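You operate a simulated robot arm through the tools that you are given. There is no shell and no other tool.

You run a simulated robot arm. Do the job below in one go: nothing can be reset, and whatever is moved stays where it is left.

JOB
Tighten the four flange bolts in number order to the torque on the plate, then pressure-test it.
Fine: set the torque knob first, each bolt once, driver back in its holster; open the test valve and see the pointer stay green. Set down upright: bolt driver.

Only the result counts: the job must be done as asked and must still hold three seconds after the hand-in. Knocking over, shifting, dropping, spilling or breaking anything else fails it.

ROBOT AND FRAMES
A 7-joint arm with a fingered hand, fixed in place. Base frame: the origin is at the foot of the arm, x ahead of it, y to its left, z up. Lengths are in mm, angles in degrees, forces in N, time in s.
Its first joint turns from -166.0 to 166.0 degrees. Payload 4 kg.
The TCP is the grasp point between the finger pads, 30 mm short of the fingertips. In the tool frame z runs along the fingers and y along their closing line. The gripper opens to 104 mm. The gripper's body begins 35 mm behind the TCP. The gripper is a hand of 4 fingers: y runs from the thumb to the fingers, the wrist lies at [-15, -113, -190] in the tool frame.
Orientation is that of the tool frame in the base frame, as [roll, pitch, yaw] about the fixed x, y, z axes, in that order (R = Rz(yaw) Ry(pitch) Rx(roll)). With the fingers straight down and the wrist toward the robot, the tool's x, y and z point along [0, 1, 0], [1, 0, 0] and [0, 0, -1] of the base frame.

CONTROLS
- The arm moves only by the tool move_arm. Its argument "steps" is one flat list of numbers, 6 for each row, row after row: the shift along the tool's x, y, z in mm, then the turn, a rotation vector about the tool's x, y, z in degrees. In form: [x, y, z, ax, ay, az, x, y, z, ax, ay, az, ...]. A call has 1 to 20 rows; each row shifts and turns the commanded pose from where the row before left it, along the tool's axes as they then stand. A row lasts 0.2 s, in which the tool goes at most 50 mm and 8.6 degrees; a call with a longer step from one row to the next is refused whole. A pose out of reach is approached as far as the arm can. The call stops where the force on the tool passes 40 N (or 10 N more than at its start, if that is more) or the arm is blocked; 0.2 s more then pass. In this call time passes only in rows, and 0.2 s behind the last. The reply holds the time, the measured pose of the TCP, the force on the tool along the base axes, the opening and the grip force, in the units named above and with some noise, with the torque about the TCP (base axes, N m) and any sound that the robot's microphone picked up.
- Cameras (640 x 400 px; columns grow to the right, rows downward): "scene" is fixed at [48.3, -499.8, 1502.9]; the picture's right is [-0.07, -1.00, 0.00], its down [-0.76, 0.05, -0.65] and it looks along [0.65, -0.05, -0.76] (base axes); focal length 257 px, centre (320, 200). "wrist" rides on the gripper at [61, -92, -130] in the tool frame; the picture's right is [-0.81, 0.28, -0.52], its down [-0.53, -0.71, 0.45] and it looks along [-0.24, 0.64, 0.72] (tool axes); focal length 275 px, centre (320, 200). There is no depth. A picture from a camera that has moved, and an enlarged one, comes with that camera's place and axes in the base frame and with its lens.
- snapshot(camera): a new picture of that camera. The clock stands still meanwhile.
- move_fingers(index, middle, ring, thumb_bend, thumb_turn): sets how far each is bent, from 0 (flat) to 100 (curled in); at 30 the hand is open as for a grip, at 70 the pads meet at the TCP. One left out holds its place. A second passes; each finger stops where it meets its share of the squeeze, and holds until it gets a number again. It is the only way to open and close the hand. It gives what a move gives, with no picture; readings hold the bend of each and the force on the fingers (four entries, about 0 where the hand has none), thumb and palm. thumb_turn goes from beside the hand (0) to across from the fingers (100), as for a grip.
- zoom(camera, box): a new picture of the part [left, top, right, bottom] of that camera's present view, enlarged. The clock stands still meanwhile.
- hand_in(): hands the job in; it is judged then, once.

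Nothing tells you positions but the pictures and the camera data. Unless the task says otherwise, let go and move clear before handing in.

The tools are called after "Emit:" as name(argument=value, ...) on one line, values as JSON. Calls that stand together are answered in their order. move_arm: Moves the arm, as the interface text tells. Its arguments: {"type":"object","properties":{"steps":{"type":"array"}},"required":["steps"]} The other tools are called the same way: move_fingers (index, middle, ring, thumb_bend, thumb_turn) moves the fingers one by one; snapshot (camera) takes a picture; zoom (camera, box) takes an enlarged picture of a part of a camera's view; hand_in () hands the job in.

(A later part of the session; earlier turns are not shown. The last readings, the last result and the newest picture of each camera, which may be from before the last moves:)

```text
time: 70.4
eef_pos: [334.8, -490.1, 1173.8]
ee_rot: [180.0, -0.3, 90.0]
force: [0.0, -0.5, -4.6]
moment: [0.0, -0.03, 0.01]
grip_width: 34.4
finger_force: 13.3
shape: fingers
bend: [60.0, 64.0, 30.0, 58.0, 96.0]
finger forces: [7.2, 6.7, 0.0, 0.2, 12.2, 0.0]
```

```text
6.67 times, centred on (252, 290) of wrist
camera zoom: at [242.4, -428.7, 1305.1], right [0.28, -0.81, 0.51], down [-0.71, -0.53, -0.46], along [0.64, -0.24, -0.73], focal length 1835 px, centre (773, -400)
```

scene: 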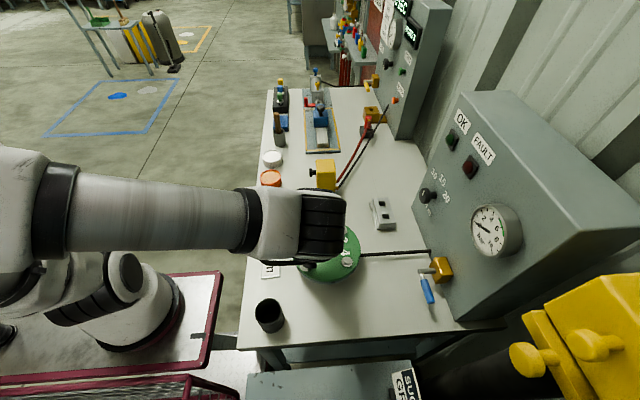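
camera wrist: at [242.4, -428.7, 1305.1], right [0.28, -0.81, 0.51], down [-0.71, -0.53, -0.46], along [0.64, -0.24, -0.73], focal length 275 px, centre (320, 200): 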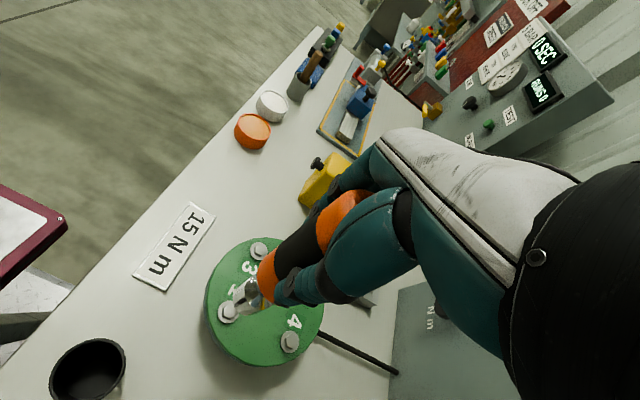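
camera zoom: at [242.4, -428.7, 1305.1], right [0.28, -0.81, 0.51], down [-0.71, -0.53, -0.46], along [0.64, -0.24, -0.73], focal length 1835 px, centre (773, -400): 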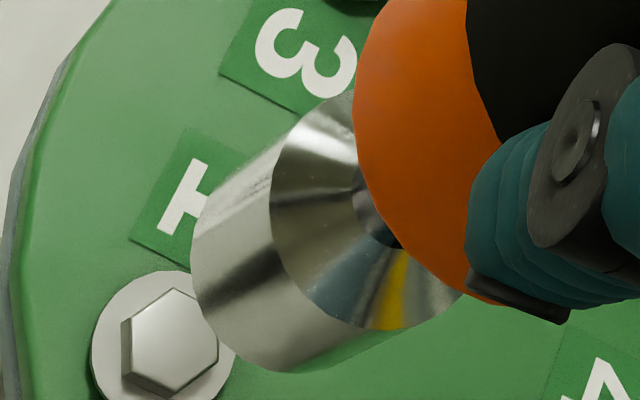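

I'll lower part-way at this yaw and use both cameras to servo the socket onto bolt 1 and see exactly how it seats.

Emit:
move_arm(steps=[-3, 4, 20, 0, 0, 0, 0, 0, 20, 0, 0, 0, 0, 0, 18, 0, 0, 0])

Emit:
zoom(camera="scene", box=[292, 235, 332, 275])

Emit:
zoom(camera="wrist", box=[220, 260, 284, 320])

```text
time: 71.2
eef_pos: [338.4, -492.5, 1114.4]
ee_rot: [-180.0, -0.3, 90.0]
force: [-0.6, -0.7, -3.8]
moment: [0.03, -0.01, -0.03]
grip_width: 34.1
finger_force: 13.3
shape: fingers
bend: [60.0, 64.0, 30.0, 58.0, 96.0]
finger forces: [7.1, 6.8, 0.0, 0.1, 12.2, 0.0]
```

```text
10.00 times, centred on (312, 255) of scene
camera zoom: at [48.3, -499.8, 1502.9], right [-0.07, -1.0, 0.0], down [-0.76, 0.05, -0.65], along [0.65, -0.05, -0.76], focal length 2571 px, centre (400, -350)
```

zoom: 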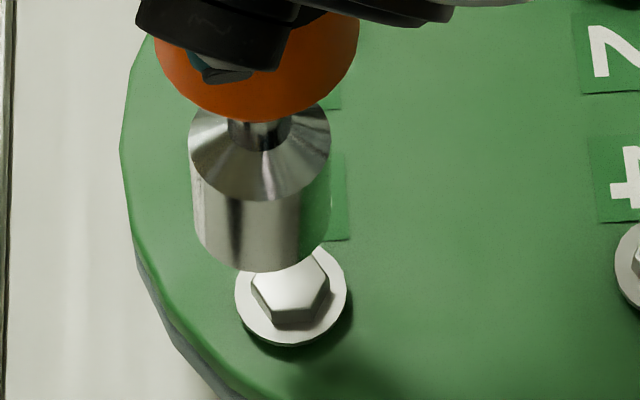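

```text
6.67 times, centred on (252, 290) of wrist
camera zoom: at [245.9, -431.2, 1246.2], right [0.28, -0.81, 0.51], down [-0.71, -0.53, -0.46], along [0.64, -0.24, -0.73], focal length 1835 px, centre (773, -400)
```

zoom: 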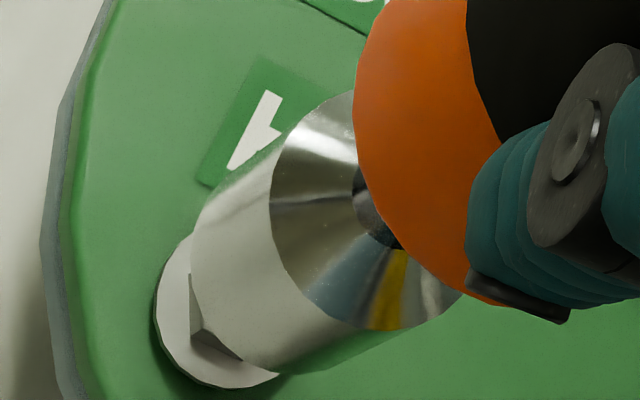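

Emit:
move_arm(steps=[-5, 5.7, 0, 0, 0, 0, 0, 0, 12, 0, 0, 0, 0, 0, 12, 0, 0, 0])

Emit:
zoom(camera="scene", box=[292, 235, 332, 275])

Emit:
zoom(camera="wrist", box=[220, 260, 284, 320])

```text
time: 72.0
eef_pos: [344.4, -497.1, 1090.9]
ee_rot: [-180.0, -0.2, 89.9]
force: [1.0, -0.2, -3.9]
moment: [-0.02, 0.01, 0.0]
grip_width: 34.4
finger_force: 13.1
shape: fingers
bend: [60.0, 64.0, 30.0, 58.0, 96.0]
finger forces: [7.2, 6.7, 0.0, 0.0, 12.2, 0.0]
```

```text
10.00 times, centred on (312, 255) of scene
camera zoom: at [48.3, -499.8, 1502.9], right [-0.07, -1.0, 0.0], down [-0.76, 0.05, -0.65], along [0.65, -0.05, -0.76], focal length 2571 px, centre (400, -350)
```

zoom: 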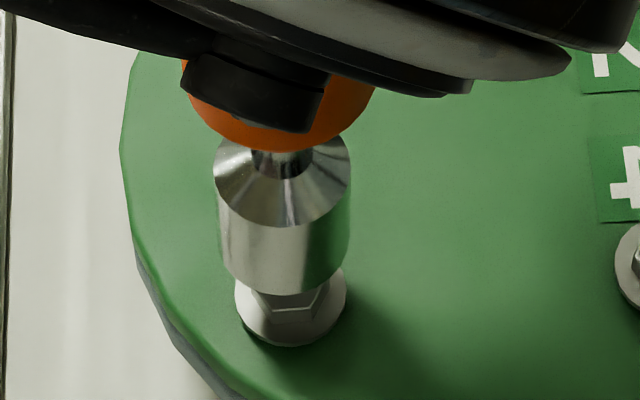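

```text
6.67 times, centred on (252, 290) of wrist
camera zoom: at [252.2, -435.6, 1221.6], right [0.28, -0.81, 0.51], down [-0.71, -0.53, -0.46], along [0.64, -0.24, -0.73], focal length 1835 px, centre (773, -400)
```

zoom: 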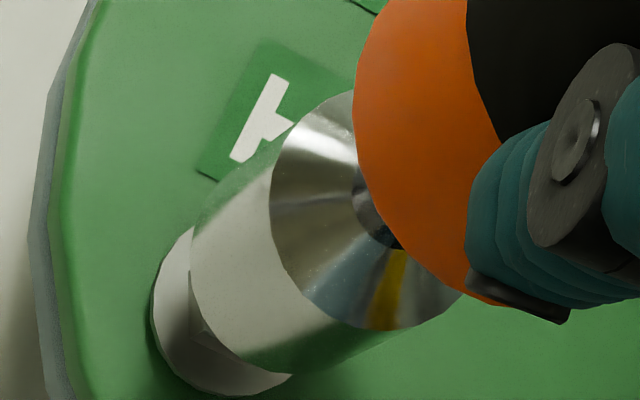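

Both cameras agree the socket is aligned with bolt 1 and sits about 27 mm above its washer. Now I'll lower in steps with the scene view to see how it seats.

Emit:
move_arm(steps=[0, 0, 6, 0, 0, 0, 0, 0, 6, 0, 0, 0])

Emit:
zoom(camera="scene", box=[292, 235, 332, 275])

Emit:
zoom(camera="wrist", box=[220, 260, 284, 320])

```text
time: 72.6
eef_pos: [344.1, -497.0, 1078.1]
ee_rot: [-180.0, -0.3, 90.0]
force: [0.1, 0.2, -4.1]
moment: [-0.01, -0.03, 0.0]
grip_width: 34.4
finger_force: 13.1
shape: fingers
bend: [60.0, 64.0, 30.0, 58.0, 96.0]
finger forces: [7.2, 6.7, 0.0, 0.0, 12.3, 0.1]
```

```text
10.00 times, centred on (312, 255) of scene
camera zoom: at [48.3, -499.8, 1502.9], right [-0.07, -1.0, 0.0], down [-0.76, 0.05, -0.65], along [0.65, -0.05, -0.76], focal length 2571 px, centre (400, -350)
```

zoom: 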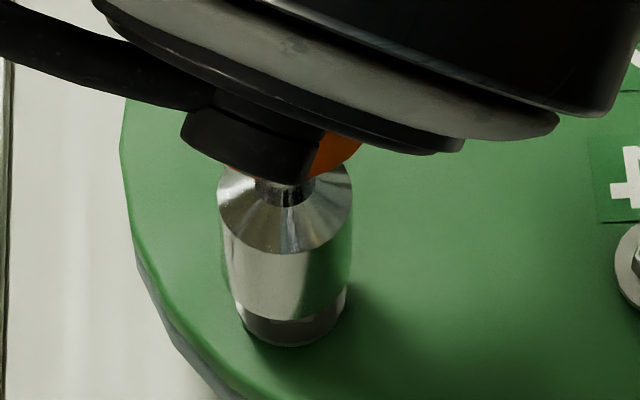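

```text
6.67 times, centred on (252, 290) of wrist
camera zoom: at [251.9, -435.9, 1209.8], right [0.28, -0.81, 0.51], down [-0.71, -0.53, -0.46], along [0.64, -0.24, -0.73], focal length 1835 px, centre (773, -400)
```

zoom: 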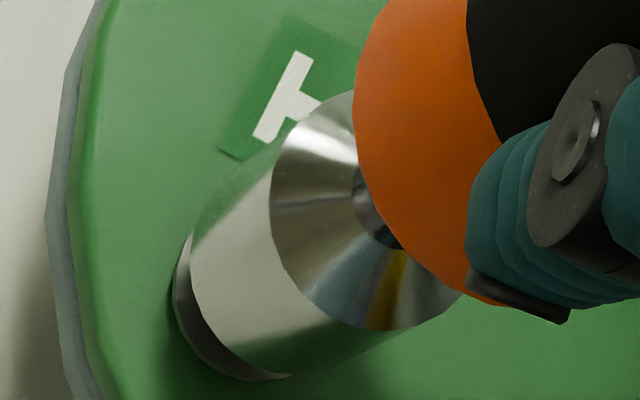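

The socket is centred over the head with roughly 6–8 mm to go. Continuing down slowly.

Emit:
move_arm(steps=[0, 0, 1.5, 0, 0, 0, 0, 0, 1.5, 0, 0, 0])

Emit:
move_arm(steps=[0, 0, 1.5, 0, 0, 0, 0, 0, 1.5, 0, 0, 0])

Emit:
move_arm(steps=[0, 0, 1, 0, 0, 0, 0, 0, 1, 0, 0, 0])

Emit:
zoom(camera="scene", box=[292, 235, 332, 275])

Emit:
zoom(camera="wrist", box=[220, 260, 284, 320])

```text
time: 73.2
eef_pos: [344.1, -497.7, 1076.4]
ee_rot: [179.9, -0.3, 90.0]
force: [-0.1, -0.6, -4.5]
moment: [0.02, 0.0, -0.01]
grip_width: 34.5
finger_force: 13.3
shape: fingers
bend: [60.0, 64.0, 30.0, 58.0, 96.0]
finger forces: [7.1, 6.7, 0.1, 0.0, 12.2, 0.1]
```

```text
time: 73.8
eef_pos: [344.6, -496.2, 1072.7]
ee_rot: [-180.0, -0.3, 90.0]
force: [0.0, -0.3, -5.5]
moment: [0.02, -0.01, -0.01]
grip_width: 34.6
finger_force: 12.7
shape: fingers
bend: [60.0, 64.0, 30.0, 58.0, 96.0]
finger forces: [7.3, 6.7, 0.1, 0.0, 12.2, 0.1]
```

```text
time: 74.4
eef_pos: [344.1, -496.6, 1071.0]
ee_rot: [180.0, -0.3, 90.0]
force: [0.6, -0.2, -3.9]
moment: [0.0, 0.03, 0.05]
grip_width: 34.3
finger_force: 12.9
shape: fingers
bend: [60.0, 64.0, 30.0, 58.0, 96.0]
finger forces: [7.3, 6.7, 0.0, 0.0, 12.2, 0.0]
```

```text
10.00 times, centred on (312, 255) of scene
camera zoom: at [48.3, -499.8, 1502.9], right [-0.07, -1.0, 0.0], down [-0.76, 0.05, -0.65], along [0.65, -0.05, -0.76], focal length 2571 px, centre (400, -350)
```

zoom: 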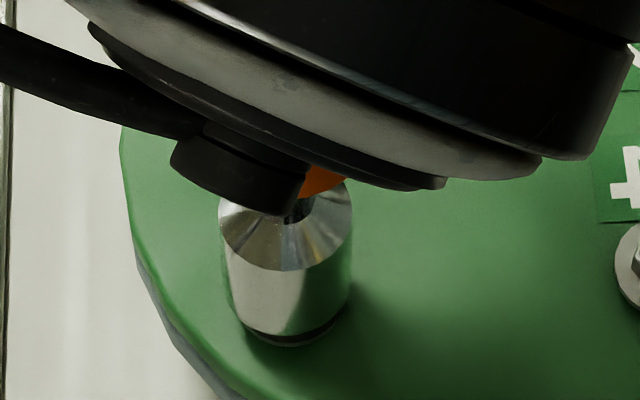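

```text
6.67 times, centred on (252, 290) of wrist
camera zoom: at [251.9, -435.7, 1201.8], right [0.28, -0.81, 0.51], down [-0.71, -0.53, -0.46], along [0.64, -0.24, -0.73], focal length 1835 px, centre (773, -400)
```

zoom: 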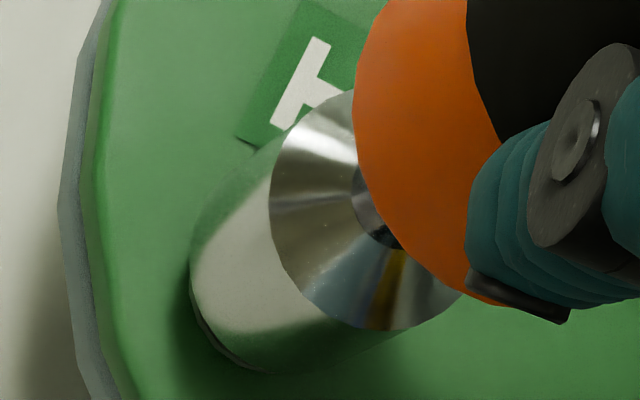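

The socket is sliding over the hex head now, with no contact and only about 4 mm above the washer. Continuing down.

Emit:
move_arm(steps=[0, 0, 1, 0, 0, 0, 0, 0, 1, 0, 0, 0])

Emit:
move_arm(steps=[0, 0, 1, 0, 0, 0, 0, 0, 1, 0, 0, 0])

Emit:
move_arm(steps=[0, 0, 1, 0, 0, 0, 0, 0, 1, 0, 0, 0])

Emit:
zoom(camera="scene", box=[292, 235, 332, 275])

Emit:
zoom(camera="wrist", box=[220, 260, 284, 320])

```text
time: 75.0
eef_pos: [343.6, -496.7, 1069.2]
ee_rot: [-180.0, -0.3, 90.0]
force: [0.2, -0.3, -3.9]
moment: [-0.01, -0.01, 0.04]
grip_width: 34.7
finger_force: 13.1
shape: fingers
bend: [60.0, 64.0, 30.0, 58.0, 96.0]
finger forces: [7.2, 6.6, 0.1, 0.0, 12.2, 0.0]
```

```text
time: 75.6
eef_pos: [344.1, -496.4, 1067.1]
ee_rot: [180.0, -0.3, 89.9]
force: [-0.1, -0.4, -4.3]
moment: [-0.03, -0.06, 0.05]
grip_width: 34.3
finger_force: 13.1
shape: fingers
bend: [60.0, 64.0, 30.0, 58.0, 96.0]
finger forces: [7.1, 6.7, 0.1, 0.0, 12.2, 0.0]
```

```text
time: 76.2
eef_pos: [343.8, -497.8, 1065.3]
ee_rot: [-180.0, -0.4, 90.0]
force: [0.3, 0.3, -4.6]
moment: [-0.02, 0.0, 0.02]
grip_width: 34.4
finger_force: 13.1
shape: fingers
bend: [60.0, 64.0, 30.0, 58.0, 96.0]
finger forces: [7.1, 6.7, 0.0, 0.1, 12.2, 0.0]
```

```text
10.00 times, centred on (312, 255) of scene
camera zoom: at [48.3, -499.8, 1502.9], right [-0.07, -1.0, 0.0], down [-0.76, 0.05, -0.65], along [0.65, -0.05, -0.76], focal length 2571 px, centre (400, -350)
```

zoom: 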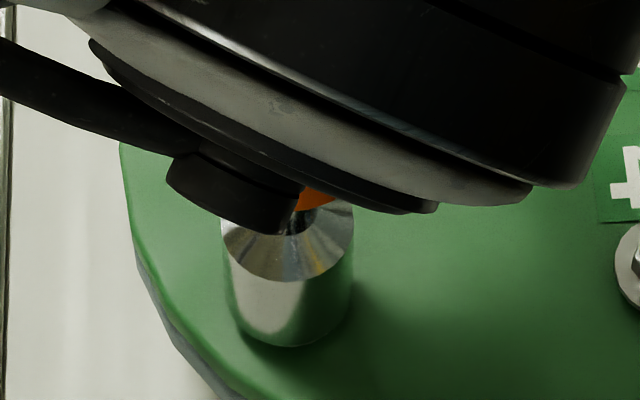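

```text
6.67 times, centred on (252, 290) of wrist
camera zoom: at [252.0, -436.0, 1196.1], right [0.28, -0.81, 0.51], down [-0.71, -0.53, -0.46], along [0.64, -0.24, -0.73], focal length 1835 px, centre (773, -400)
```

zoom: 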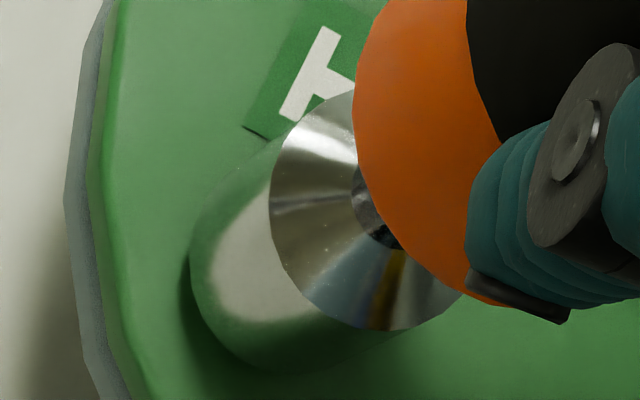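

Now it is going deeper than all earlier contacts, so those were the socket rim resting off-centre on the head and the bolt was never properly engaged. Continuing to the real seat.

Emit:
move_arm(steps=[0, 0, 1, 0, 0, 0, 0, 0, 1, 0, 0, 0])

Emit:
move_arm(steps=[0, 0, 1, 0, 0, 0, 0, 0, 1, 0, 0, 0])

Emit:
move_arm(steps=[0, 0, 1, 0, 0, 0, 0, 0, 1, 0, 0, 0])

```text
time: 76.8
eef_pos: [345.1, -497.4, 1063.7]
ee_rot: [-180.0, -0.4, 90.0]
force: [0.7, -0.3, -4.8]
moment: [0.0, -0.01, 0.02]
grip_width: 34.6
finger_force: 12.7
shape: fingers
bend: [60.0, 64.0, 30.0, 58.0, 96.0]
finger forces: [7.0, 6.7, 0.0, 0.0, 12.2, 0.0]
```

```text
time: 77.4
eef_pos: [344.0, -497.9, 1062.0]
ee_rot: [180.0, -0.3, 90.0]
force: [0.8, -0.4, -4.3]
moment: [-0.01, -0.01, 0.03]
grip_width: 34.6
finger_force: 13.2
shape: fingers
bend: [60.0, 64.0, 30.0, 58.0, 96.0]
finger forces: [7.1, 6.8, 0.0, 0.1, 12.2, 0.0]
```

```text
time: 78.0
eef_pos: [343.5, -497.4, 1059.3]
ee_rot: [-180.0, -0.3, 89.9]
force: [0.0, -0.3, -4.8]
moment: [-0.04, -0.02, -0.01]
grip_width: 34.5
finger_force: 12.7
shape: fingers
bend: [60.0, 64.0, 30.0, 58.0, 96.0]
finger forces: [7.2, 6.7, 0.0, 0.1, 12.2, 0.0]
```

Emit:
zoom(camera="scene", box=[292, 235, 332, 275])

Emit:
zoom(camera="wrist", box=[220, 260, 284, 320])

```text
10.00 times, centred on (312, 255) of scene
camera zoom: at [48.3, -499.8, 1502.9], right [-0.07, -1.0, 0.0], down [-0.76, 0.05, -0.65], along [0.65, -0.05, -0.76], focal length 2571 px, centre (400, -350)
```

zoom: 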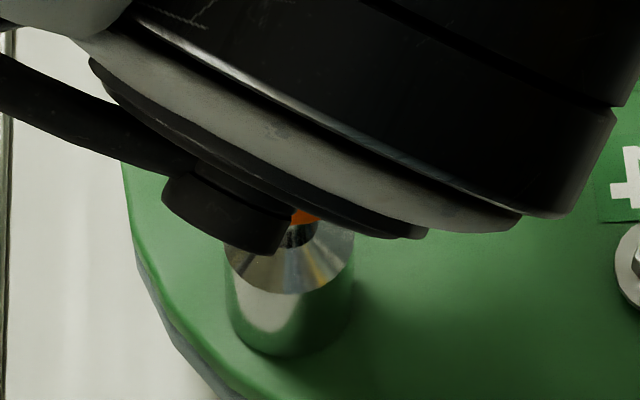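

```text
6.67 times, centred on (252, 290) of wrist
camera zoom: at [252.0, -436.0, 1190.1], right [0.28, -0.81, 0.51], down [-0.71, -0.53, -0.46], along [0.64, -0.24, -0.73], focal length 1835 px, centre (773, -400)
```

zoom: 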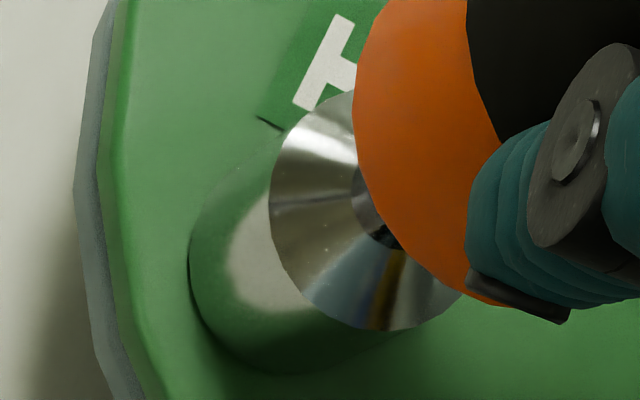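

The socket now fully encloses the bolt. Continuing down to the seat.

Emit:
move_arm(steps=[0, 0, 1, 0, 0, 0, 0, 0, 1, 0, 0, 0])

Emit:
move_arm(steps=[0, 0, 1, 0, 0, 0, 0, 0, 1, 0, 0, 0])

Emit:
move_arm(steps=[0, 0, 1, 0, 0, 0, 0, 0, 1, 0, 0, 0])

```text
time: 78.6
eef_pos: [344.5, -497.5, 1058.8]
ee_rot: [-180.0, -0.2, 90.0]
force: [-0.8, 2.6, 7.8]
moment: [0.05, 0.07, -0.04]
grip_width: 34.4
finger_force: 13.9
shape: fingers
bend: [60.0, 64.0, 30.0, 58.0, 95.0]
finger forces: [7.4, 6.7, 0.0, 0.0, 13.8, 0.0]
```

```text
time: 79.2
eef_pos: [343.7, -497.7, 1057.3]
ee_rot: [179.9, -0.2, 90.0]
force: [-1.6, 2.6, 23.2]
moment: [0.15, 0.09, 0.01]
grip_width: 34.5
finger_force: 15.9
shape: fingers
bend: [61.0, 64.0, 30.0, 58.0, 95.0]
finger forces: [8.3, 7.5, 0.0, 0.0, 16.9, 0.1]
```

```text
time: 79.8
eef_pos: [343.5, -497.5, 1055.0]
ee_rot: [180.0, -0.1, 89.9]
force: [-1.6, 1.4, 28.0]
moment: [0.05, 0.01, 0.02]
grip_width: 34.1
finger_force: 17.9
shape: fingers
bend: [61.0, 64.0, 30.0, 58.0, 95.0]
finger forces: [8.2, 8.8, 0.0, 0.0, 18.3, 0.0]
```

The socket is seated at TCP z≈1059, with 28 N of press. Holding to listen for a click.

Emit:
move_arm(steps=[0, 0, 0, 0, 0, 0, 0, 0, 0, 0, 0, 0, 0, 0, 0, 0, 0, 0, 0, 0, 0, 0, 0, 0, 0, 0, 0, 0, 0, 0])

Emit:
snapshot(camera="scene")

```text
time: 81.0
eef_pos: [343.8, -497.4, 1054.0]
ee_rot: [-180.0, -0.2, 90.1]
force: [-0.9, 1.9, 26.8]
moment: [0.02, 0.01, -0.03]
grip_width: 34.6
finger_force: 17.3
shape: fingers
bend: [61.0, 64.0, 30.0, 58.0, 95.0]
finger forces: [8.2, 8.8, 0.1, 0.0, 18.2, 0.1]
```

```text
taken
```

scene: 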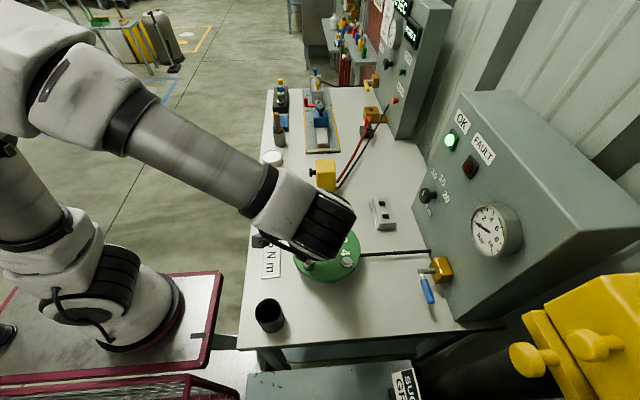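

The green OK lamp is lit, so bolt 1 is tightened and a seated press is what counts. I'll lift straight off and check the lamp and bolt.

Emit:
move_arm(steps=[0, 0, -5, 0, 0, 0, 0, 0, -10, 0, 0, 0, 0, 0, -15, 0, 0, 0, 0, 0, -20, 0, 0, 0, 0, 0, -20, 0, 0, 0])

Emit:
zoom(camera="scene", box=[410, 90, 530, 190])

Emit:
zoom(camera="scene", box=[285, 215, 365, 275])

```text
time: 82.2
eef_pos: [344.4, -497.3, 1122.5]
ee_rot: [-180.0, -0.3, 90.1]
force: [-0.3, -0.9, -5.0]
moment: [0.02, 0.01, -0.02]
grip_width: 34.6
finger_force: 12.9
shape: fingers
bend: [60.0, 64.0, 30.0, 58.0, 95.0]
finger forces: [7.2, 6.5, 0.0, 0.1, 12.1, 0.1]
```

```text
4.00 times, centred on (470, 140) of scene
camera zoom: at [48.3, -499.8, 1502.9], right [-0.07, -1.0, 0.0], down [-0.76, 0.05, -0.65], along [0.65, -0.05, -0.76], focal length 1028 px, centre (-280, 440)
```

zoom: 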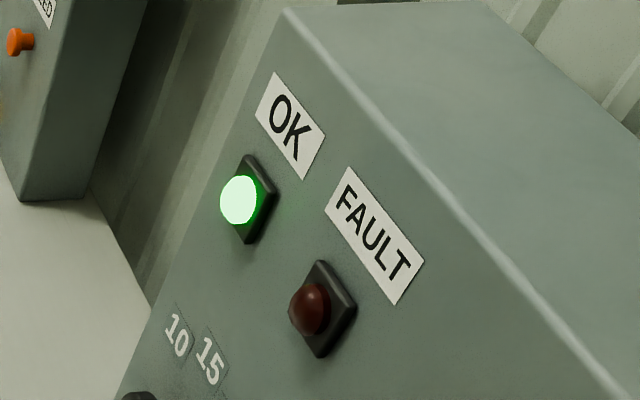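

```text
6.67 times, centred on (325, 245) of scene
camera zoom: at [48.3, -499.8, 1502.9], right [-0.07, -1.0, 0.0], down [-0.76, 0.05, -0.65], along [0.65, -0.05, -0.76], focal length 1714 px, centre (287, -100)
```

zoom: 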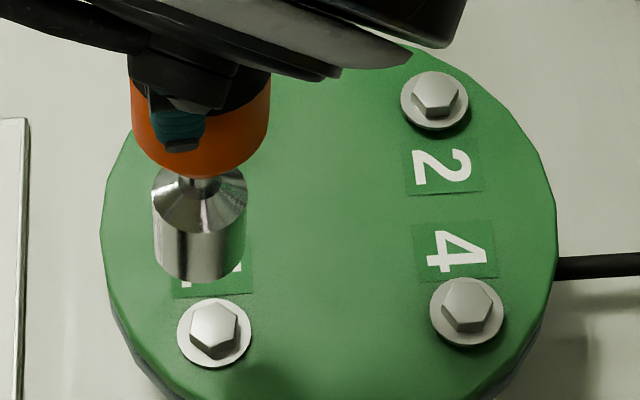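

Lamp OK stays on, and bolt 1's washer now sits flush with no shadow gap. Next is bolt 2, diagonally opposite, offset (+91.5, -91.5).

Emit:
move_arm(steps=[-15.25, 15.2, 0, 0, 0, 0, -15.25, 15.2, 0, 0, 0, 0, -15.25, 15.2, 0, 0, 0, 0, -15.25, 15.2, 0, 0, 0, 0, -15.25, 15.2, 0, 0, 0, 0, -15.25, 15.2, 0, 0, 0, 0])

Emit:
zoom(camera="scene", box=[320, 200, 360, 240])

Emit:
zoom(camera="wrist", box=[220, 260, 284, 320])

Emit:
snapshot(camera="scene")

```text
time: 83.6
eef_pos: [434.7, -589.3, 1123.9]
ee_rot: [180.0, -0.3, 90.0]
force: [0.2, 0.3, -4.8]
moment: [0.02, -0.02, -0.02]
grip_width: 34.8
finger_force: 12.5
shape: fingers
bend: [60.0, 64.0, 30.0, 58.0, 95.0]
finger forces: [7.2, 6.7, 0.0, 0.0, 12.3, 0.0]
```

```text
10.00 times, centred on (340, 220) of scene
camera zoom: at [48.3, -499.8, 1502.9], right [-0.07, -1.0, 0.0], down [-0.76, 0.05, -0.65], along [0.65, -0.05, -0.76], focal length 2571 px, centre (120, 0)
```

zoom: 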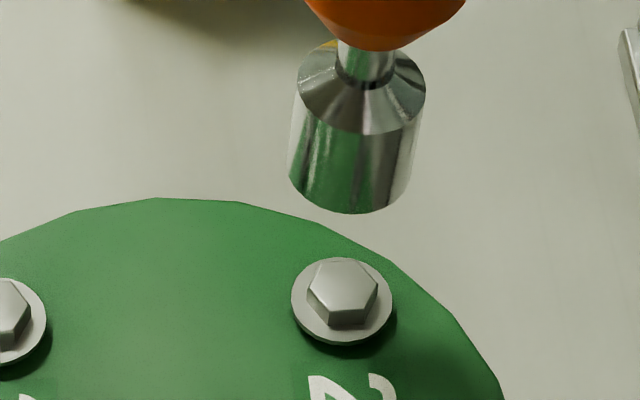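

```text
6.67 times, centred on (252, 290) of wrist
camera zoom: at [342.8, -527.8, 1254.5], right [0.28, -0.81, 0.51], down [-0.71, -0.53, -0.46], along [0.64, -0.24, -0.73], focal length 1835 px, centre (773, -400)
```

zoom: 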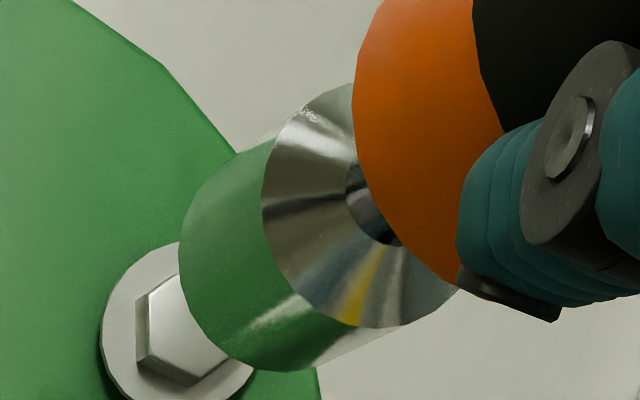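

```text
taken
```

scene: 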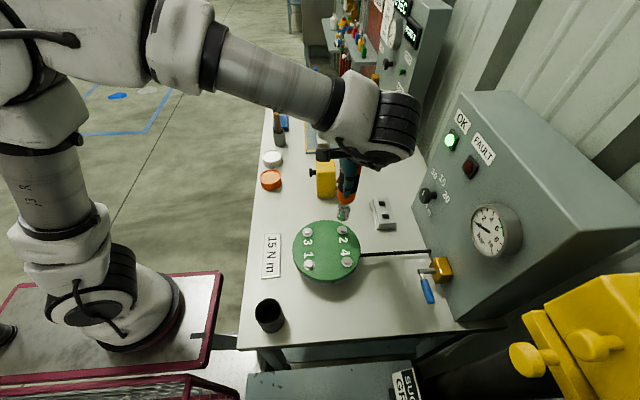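

OK lamp is still lit. The driver tilt shifted slightly, so I'll apply a partial correction and lower closer to bolt 2 to servo again.

Emit:
move_arm(steps=[-2.5, 3, 15, 0, 0, 0, 0, 0, 12, 0, 0, 0, 0, 0, 11, 0, 0, 0])

Emit:
zoom(camera="scene", box=[320, 210, 360, 250])

Emit:
zoom(camera="wrist", box=[220, 260, 284, 320])

```text
time: 84.4
eef_pos: [438.1, -591.6, 1085.1]
ee_rot: [180.0, -0.3, 90.1]
force: [-1.3, 0.5, -4.1]
moment: [-0.03, -0.04, 0.03]
grip_width: 34.4
finger_force: 12.7
shape: fingers
bend: [60.0, 64.0, 30.0, 58.0, 95.0]
finger forces: [7.1, 6.8, 0.1, 0.0, 12.3, 0.0]
```

```text
10.00 times, centred on (340, 230) of scene
camera zoom: at [48.3, -499.8, 1502.9], right [-0.07, -1.0, 0.0], down [-0.76, 0.05, -0.65], along [0.65, -0.05, -0.76], focal length 2571 px, centre (120, -100)
```

zoom: 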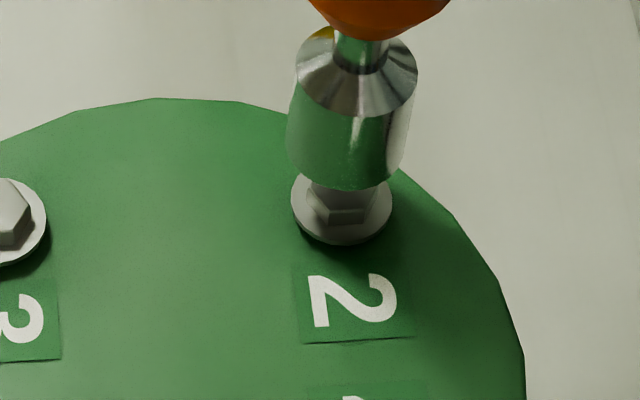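

```text
6.67 times, centred on (252, 290) of wrist
camera zoom: at [346.4, -529.8, 1215.9], right [0.28, -0.81, 0.51], down [-0.71, -0.53, -0.46], along [0.64, -0.24, -0.73], focal length 1835 px, centre (773, -400)
```

zoom: 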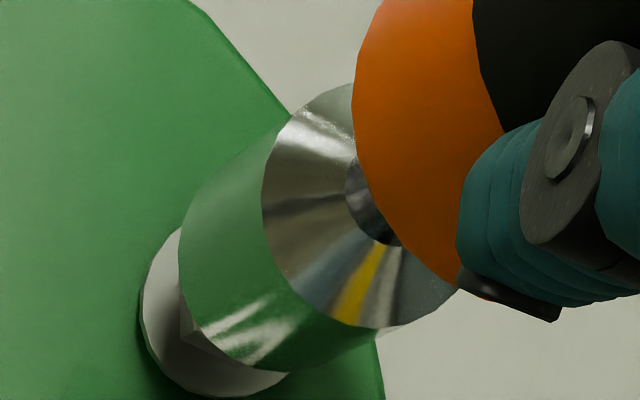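

Close to aligned. A small correction and further down.

Emit:
move_arm(steps=[-0.7, 0.3, 6, 0, 0, 0, 0, 0, 6, 0, 0, 0])

Emit:
zoom(camera="scene", box=[320, 210, 360, 250])

Emit:
zoom(camera="wrist", box=[220, 260, 284, 320])

```text
time: 85.0
eef_pos: [439.6, -591.2, 1072.1]
ee_rot: [-180.0, -0.3, 90.1]
force: [-0.4, 0.3, -4.9]
moment: [0.0, -0.02, -0.01]
grip_width: 34.6
finger_force: 12.8
shape: fingers
bend: [60.0, 64.0, 30.0, 58.0, 95.0]
finger forces: [7.1, 6.6, 0.0, 0.0, 12.3, 0.0]
```

```text
10.00 times, centred on (340, 230) of scene
camera zoom: at [48.3, -499.8, 1502.9], right [-0.07, -1.0, 0.0], down [-0.76, 0.05, -0.65], along [0.65, -0.05, -0.76], focal length 2571 px, centre (120, -100)
```

zoom: 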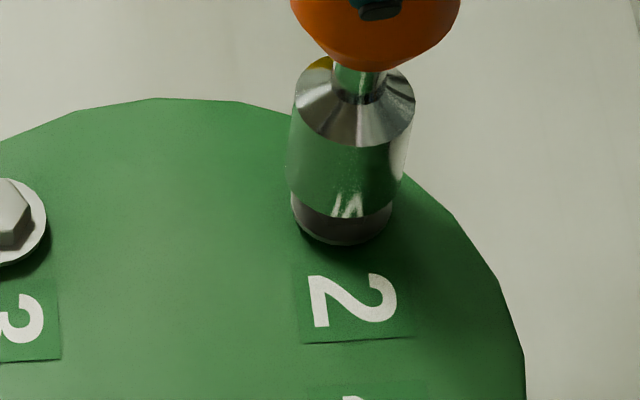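

```text
6.67 times, centred on (252, 290) of wrist
camera zoom: at [346.2, -530.4, 1203.6], right [0.28, -0.81, 0.51], down [-0.71, -0.53, -0.46], along [0.64, -0.24, -0.73], focal length 1835 px, centre (773, -400)
```

zoom: 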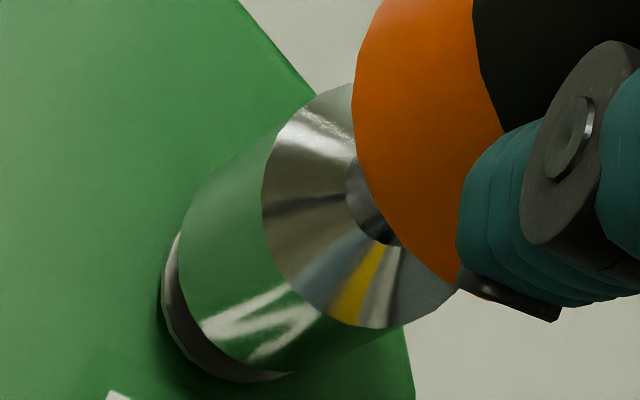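

This matches the successful bolt 1 picture. Lowering over the head.

Emit:
move_arm(steps=[0, 0, 1.5, 0, 0, 0, 0, 0, 1.5, 0, 0, 0, 0, 0, 1.5, 0, 0, 0])

Emit:
move_arm(steps=[0, 0, 1.5, 0, 0, 0, 0, 0, 1.5, 0, 0, 0])

Emit:
zoom(camera="scene", box=[320, 210, 360, 250])

```text
time: 85.8
eef_pos: [438.6, -591.0, 1068.9]
ee_rot: [-180.0, -0.3, 90.0]
force: [-0.1, 0.9, -4.3]
moment: [0.0, -0.01, 0.01]
grip_width: 34.6
finger_force: 12.4
shape: fingers
bend: [60.0, 64.0, 30.0, 58.0, 95.0]
finger forces: [7.1, 6.7, 0.0, 0.1, 12.3, 0.0]
```

```text
time: 86.4
eef_pos: [438.7, -591.5, 1065.2]
ee_rot: [-179.9, -0.3, 90.0]
force: [-0.4, 0.2, -4.2]
moment: [-0.03, -0.03, 0.01]
grip_width: 34.7
finger_force: 12.7
shape: fingers
bend: [60.0, 64.0, 30.0, 58.0, 95.0]
finger forces: [7.1, 6.7, 0.0, 0.0, 12.3, 0.0]
```

```text
10.00 times, centred on (340, 230) of scene
camera zoom: at [48.3, -499.8, 1502.9], right [-0.07, -1.0, 0.0], down [-0.76, 0.05, -0.65], along [0.65, -0.05, -0.76], focal length 2571 px, centre (120, -100)
```

zoom: 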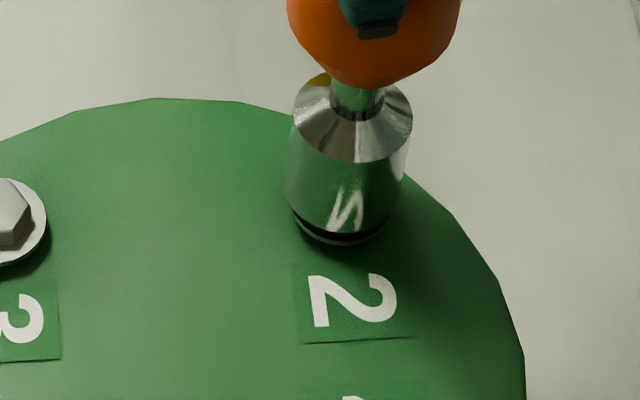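

Emit:
move_arm(steps=[0.5, 0, 1.5, 0, 0, 0, 0, 0, 1.5, 0, 0, 0])

Emit:
move_arm(steps=[0, 0, 1.5, 0, 0, 0, 0, 0, 1.5, 0, 0, 0])

Emit:
move_arm(steps=[0, 0, 1, 0, 0, 0, 0, 0, 1, 0, 0, 0])

Emit:
zoom(camera="scene", box=[320, 210, 360, 250])

Emit:
zoom(camera="scene", box=[410, 90, 530, 190])

```text
time: 87.0
eef_pos: [439.1, -591.0, 1062.2]
ee_rot: [-179.9, -0.4, 90.1]
force: [-0.2, -0.8, -5.2]
moment: [-0.01, -0.03, 0.0]
grip_width: 34.4
finger_force: 12.8
shape: fingers
bend: [60.0, 64.0, 30.0, 58.0, 95.0]
finger forces: [7.0, 6.7, 0.0, 0.1, 12.3, 0.1]
```

```text
time: 87.6
eef_pos: [437.9, -591.5, 1059.5]
ee_rot: [-180.0, -0.3, 90.0]
force: [0.0, 0.2, -4.2]
moment: [-0.02, -0.03, -0.02]
grip_width: 34.4
finger_force: 13.1
shape: fingers
bend: [60.0, 64.0, 30.0, 58.0, 95.0]
finger forces: [7.1, 6.7, 0.1, 0.0, 12.2, 0.0]
```

```text
time: 88.2
eef_pos: [438.9, -592.1, 1057.8]
ee_rot: [180.0, -0.4, 89.9]
force: [0.0, 0.4, -4.9]
moment: [0.0, 0.0, -0.02]
grip_width: 34.5
finger_force: 12.9
shape: fingers
bend: [60.0, 64.0, 30.0, 58.0, 95.0]
finger forces: [7.1, 6.6, 0.0, 0.0, 12.3, 0.0]
```

```text
10.00 times, centred on (340, 230) of scene
camera zoom: at [48.3, -499.8, 1502.9], right [-0.07, -1.0, 0.0], down [-0.76, 0.05, -0.65], along [0.65, -0.05, -0.76], focal length 2571 px, centre (120, -100)
```

zoom: 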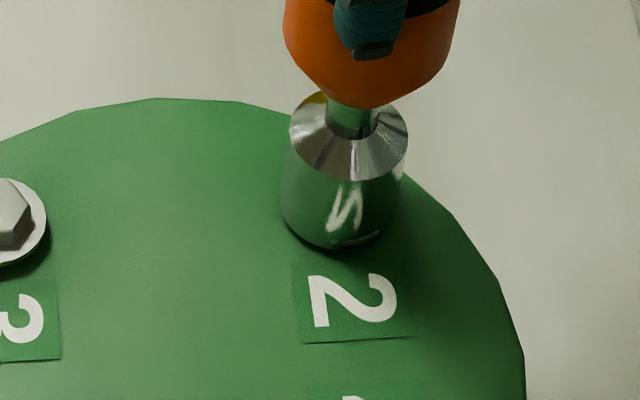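

```text
4.00 times, centred on (470, 140) of scene
camera zoom: at [48.3, -499.8, 1502.9], right [-0.07, -1.0, 0.0], down [-0.76, 0.05, -0.65], along [0.65, -0.05, -0.76], focal length 1028 px, centre (-280, 440)
```

zoom: 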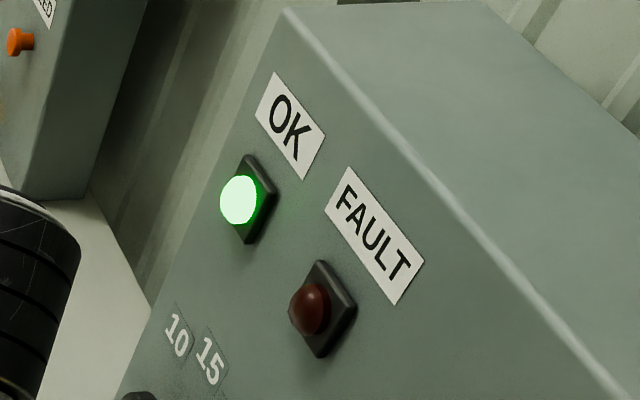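

The socket encloses bolt 2. Now seating and pressing.

Emit:
move_arm(steps=[0, 0, 1, 0, 0, 0, 0, 0, 1, 0, 0, 0])

Emit:
move_arm(steps=[0, 0, 1, 0, 0, 0, 0, 0, 1, 0, 0, 0])

Emit:
move_arm(steps=[0, 0, 1, 0, 0, 0, 0, 0, 1, 0, 0, 0])

```text
time: 88.8
eef_pos: [437.9, -589.6, 1055.6]
ee_rot: [180.0, -0.3, 90.0]
force: [-1.1, 1.4, 6.2]
moment: [0.04, 0.11, 0.02]
grip_width: 34.5
finger_force: 14.0
shape: fingers
bend: [60.0, 64.0, 30.0, 58.0, 95.0]
finger forces: [7.0, 6.7, 0.1, 0.0, 13.7, 0.0]
```

```text
time: 89.4
eef_pos: [439.0, -591.0, 1056.0]
ee_rot: [179.9, -0.2, 90.2]
force: [-1.8, 2.3, 20.8]
moment: [0.14, 0.16, 0.04]
grip_width: 34.5
finger_force: 15.6
shape: fingers
bend: [61.0, 64.0, 30.0, 58.0, 95.0]
finger forces: [7.7, 7.3, 0.0, 0.0, 16.5, 0.0]
```

```text
time: 90.0
eef_pos: [438.9, -590.5, 1053.0]
ee_rot: [-179.9, -0.2, 90.0]
force: [-0.5, 3.7, 28.5]
moment: [0.12, 0.14, 0.01]
grip_width: 34.5
finger_force: 17.1
shape: fingers
bend: [61.0, 64.0, 30.0, 58.0, 95.0]
finger forces: [8.3, 7.7, 0.1, 0.1, 18.7, 0.1]
```

Pressed with 28 N on bolt 2. Holding as with bolt 1.

Emit:
move_arm(steps=[0, 0, 0, 0, 0, 0, 0, 0, 0, 0, 0, 0, 0, 0, 0, 0, 0, 0, 0, 0, 0, 0, 0, 0, 0, 0, 0, 0, 0, 0, 0, 0, 0, 0, 0, 0])

Emit:
zoom(camera="scene", box=[410, 90, 530, 190])

Emit:
zoom(camera="scene", box=[320, 210, 360, 250])

```text
time: 91.4
eef_pos: [438.9, -588.5, 1052.1]
ee_rot: [180.0, -0.2, 90.0]
force: [-2.0, 2.4, 28.1]
moment: [0.09, 0.16, 0.02]
grip_width: 34.4
finger_force: 17.4
shape: fingers
bend: [61.0, 64.0, 30.0, 58.0, 95.0]
finger forces: [8.4, 7.9, 0.1, 0.0, 19.2, 0.1]
```

```text
4.00 times, centred on (470, 140) of scene
camera zoom: at [48.3, -499.8, 1502.9], right [-0.07, -1.0, 0.0], down [-0.76, 0.05, -0.65], along [0.65, -0.05, -0.76], focal length 1028 px, centre (-280, 440)
```

zoom: 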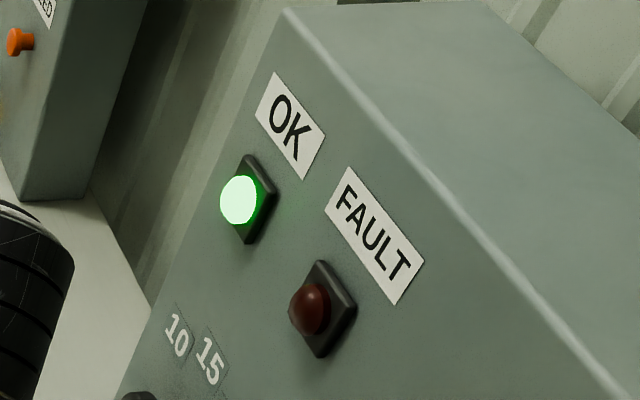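

```text
10.00 times, centred on (340, 230) of scene
camera zoom: at [48.3, -499.8, 1502.9], right [-0.07, -1.0, 0.0], down [-0.76, 0.05, -0.65], along [0.65, -0.05, -0.76], focal length 2571 px, centre (120, -100)
```

zoom: 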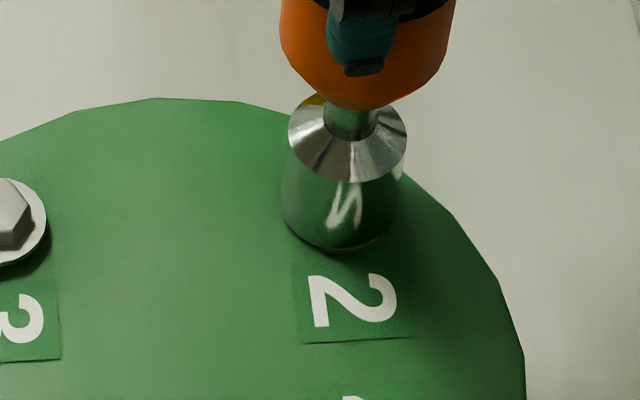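

Emit:
move_arm(steps=[0, 0, 0, 0, 0, 0, 0, 0, 0, 0, 0, 0, 0, 0, 0, 0, 0, 0, 0, 0, 0, 0, 0, 0])

Emit:
move_arm(steps=[0, 0, -5, 0, 0, 0, 0, 0, -10, 0, 0, 0, 0, 0, -15, 0, 0, 0, 0, 0, -20, 0, 0, 0, 0, 0, -20, 0, 0, 0])

Emit:
zoom(camera="scene", box=[326, 215, 358, 240])

Emit:
zoom(camera="scene", box=[285, 215, 365, 275])

Emit:
zoom(camera="scene", box=[410, 90, 530, 190])

```text
time: 92.4
eef_pos: [439.2, -590.3, 1052.8]
ee_rot: [180.0, -0.2, 90.0]
force: [-2.2, 2.8, 27.4]
moment: [0.07, 0.11, 0.02]
grip_width: 34.5
finger_force: 17.8
shape: fingers
bend: [61.0, 64.0, 30.0, 58.0, 95.0]
finger forces: [8.3, 8.0, 0.0, 0.0, 19.3, 0.1]
```

```text
time: 93.6
eef_pos: [439.1, -590.1, 1121.2]
ee_rot: [-179.9, -0.4, 89.9]
force: [0.3, 0.7, -4.4]
moment: [-0.01, -0.02, 0.02]
grip_width: 34.8
finger_force: 12.6
shape: fingers
bend: [60.0, 64.0, 30.0, 58.0, 95.0]
finger forces: [7.2, 6.5, 0.1, 0.0, 12.1, 0.0]
```

```text
16.00 times, centred on (342, 228) of scene
camera zoom: at [48.3, -499.8, 1502.9], right [-0.07, -1.0, 0.0], down [-0.76, 0.05, -0.65], along [0.65, -0.05, -0.76], focal length 4114 px, centre (-32, -240)
```

zoom: 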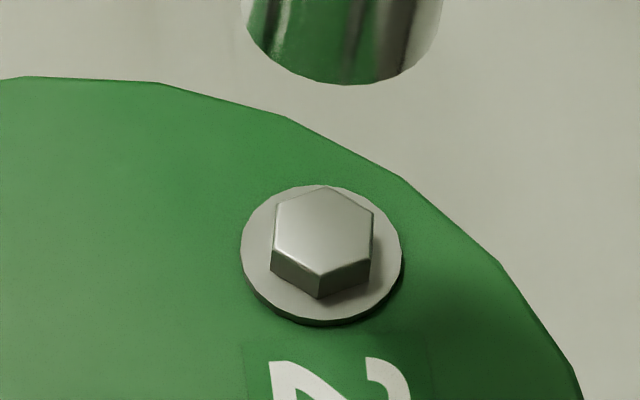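

```text
6.67 times, centred on (325, 245) of scene
camera zoom: at [48.3, -499.8, 1502.9], right [-0.07, -1.0, 0.0], down [-0.76, 0.05, -0.65], along [0.65, -0.05, -0.76], focal length 1714 px, centre (287, -100)
```

zoom: 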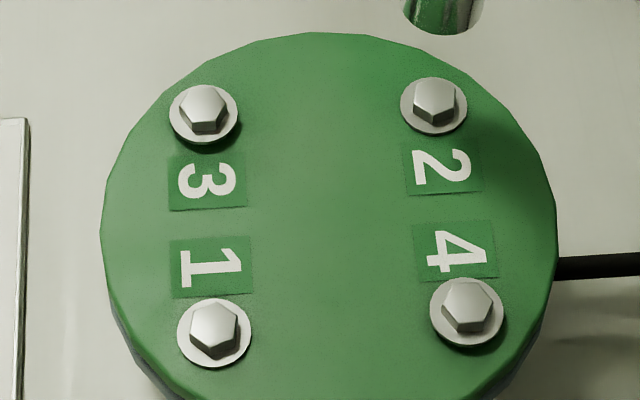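

```text
4.00 times, centred on (470, 140) of scene
camera zoom: at [48.3, -499.8, 1502.9], right [-0.07, -1.0, 0.0], down [-0.76, 0.05, -0.65], along [0.65, -0.05, -0.76], focal length 1028 px, centre (-280, 440)
```

zoom: 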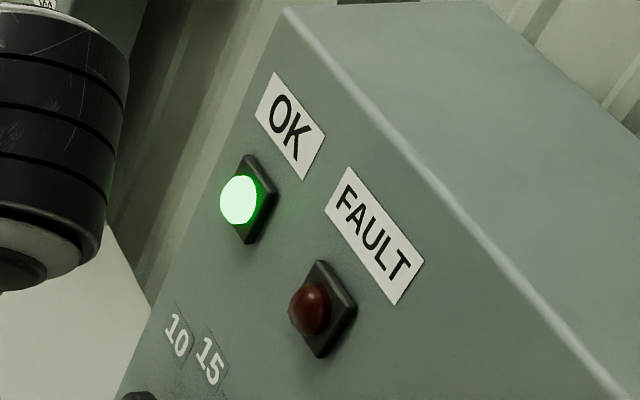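

Bolt 2 is tightened: its hex has turned, the washer is flush, and OK is lit. Next is bolt 3, offset +91.5 mm in y.

Emit:
move_arm(steps=[15.25, 0, 0, 0, 0, 0, 15.25, 0, 0, 0, 0, 0, 15.25, 0, 0, 0, 0, 0, 15.25, 0, 0, 0, 0, 0, 15.25, 0, 0, 0, 0, 0, 15.25, 0, 0, 0, 0, 0, 0, 0, 15, 0, 0, 0, 0, 0, 15, 0, 0, 0, 0, 0, 8, 0, 0, 0])

Emit:
zoom(camera="scene", box=[287, 210, 327, 250])

Emit:
zoom(camera="wrist", box=[220, 260, 284, 320])

```text
time: 95.6
eef_pos: [438.6, -499.5, 1083.9]
ee_rot: [-180.0, -0.3, 90.0]
force: [0.1, 0.2, -4.4]
moment: [-0.01, -0.01, 0.01]
grip_width: 34.3
finger_force: 13.0
shape: fingers
bend: [60.0, 64.0, 30.0, 58.0, 95.0]
finger forces: [7.3, 6.6, 0.1, 0.0, 12.1, 0.0]
```

```text
10.00 times, centred on (307, 230) of scene
camera zoom: at [48.3, -499.8, 1502.9], right [-0.07, -1.0, 0.0], down [-0.76, 0.05, -0.65], along [0.65, -0.05, -0.76], focal length 2571 px, centre (450, -100)
```

zoom: 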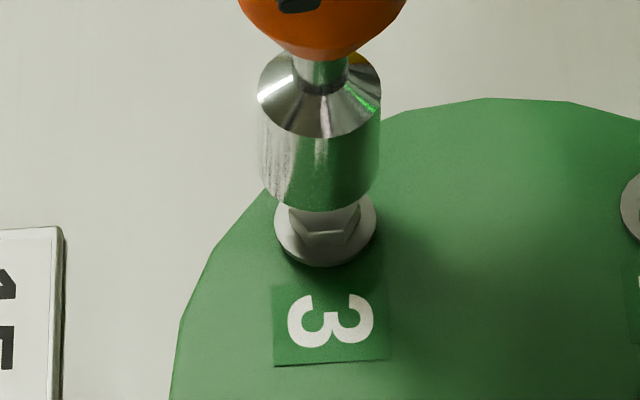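

```text
6.67 times, centred on (252, 290) of wrist
camera zoom: at [346.7, -438.4, 1214.3], right [0.28, -0.81, 0.51], down [-0.71, -0.53, -0.46], along [0.64, -0.24, -0.73], focal length 1835 px, centre (773, -400)
```

zoom: 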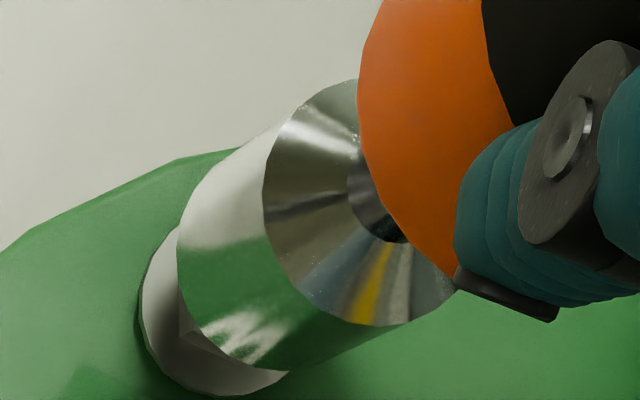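

Emit:
move_arm(steps=[-0.6, 0, 6, 0, 0, 0, 0, 0, 6, 0, 0, 0])

Emit:
zoom(camera="scene", box=[287, 210, 327, 250])

Emit:
zoom(camera="wrist", box=[220, 260, 284, 320])

```text
time: 96.2
eef_pos: [439.2, -499.9, 1070.9]
ee_rot: [180.0, -0.3, 90.0]
force: [-0.4, 0.2, -4.2]
moment: [0.0, -0.02, 0.0]
grip_width: 34.7
finger_force: 13.1
shape: fingers
bend: [60.0, 64.0, 30.0, 58.0, 95.0]
finger forces: [7.2, 6.5, 0.0, 0.0, 12.2, 0.0]
```

```text
10.00 times, centred on (307, 230) of scene
camera zoom: at [48.3, -499.8, 1502.9], right [-0.07, -1.0, 0.0], down [-0.76, 0.05, -0.65], along [0.65, -0.05, -0.76], focal length 2571 px, centre (450, -100)
```

zoom: 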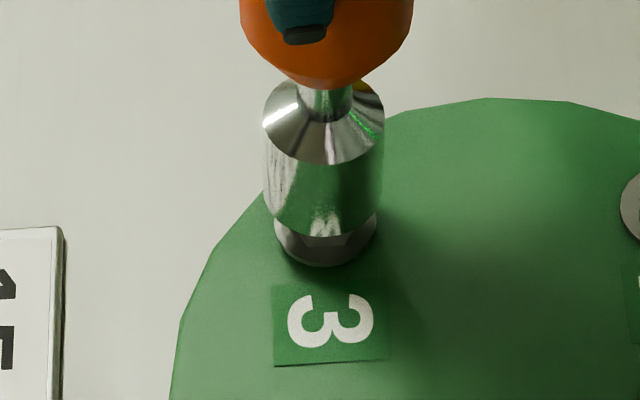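

```text
6.67 times, centred on (252, 290) of wrist
camera zoom: at [346.7, -438.9, 1202.5], right [0.28, -0.81, 0.51], down [-0.71, -0.53, -0.46], along [0.64, -0.24, -0.73], focal length 1835 px, centre (773, -400)
```

zoom: 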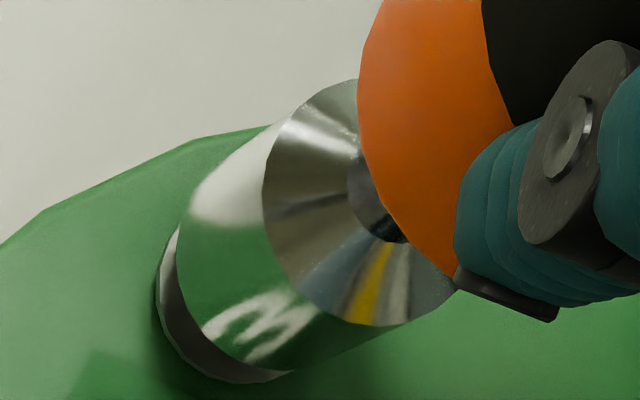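

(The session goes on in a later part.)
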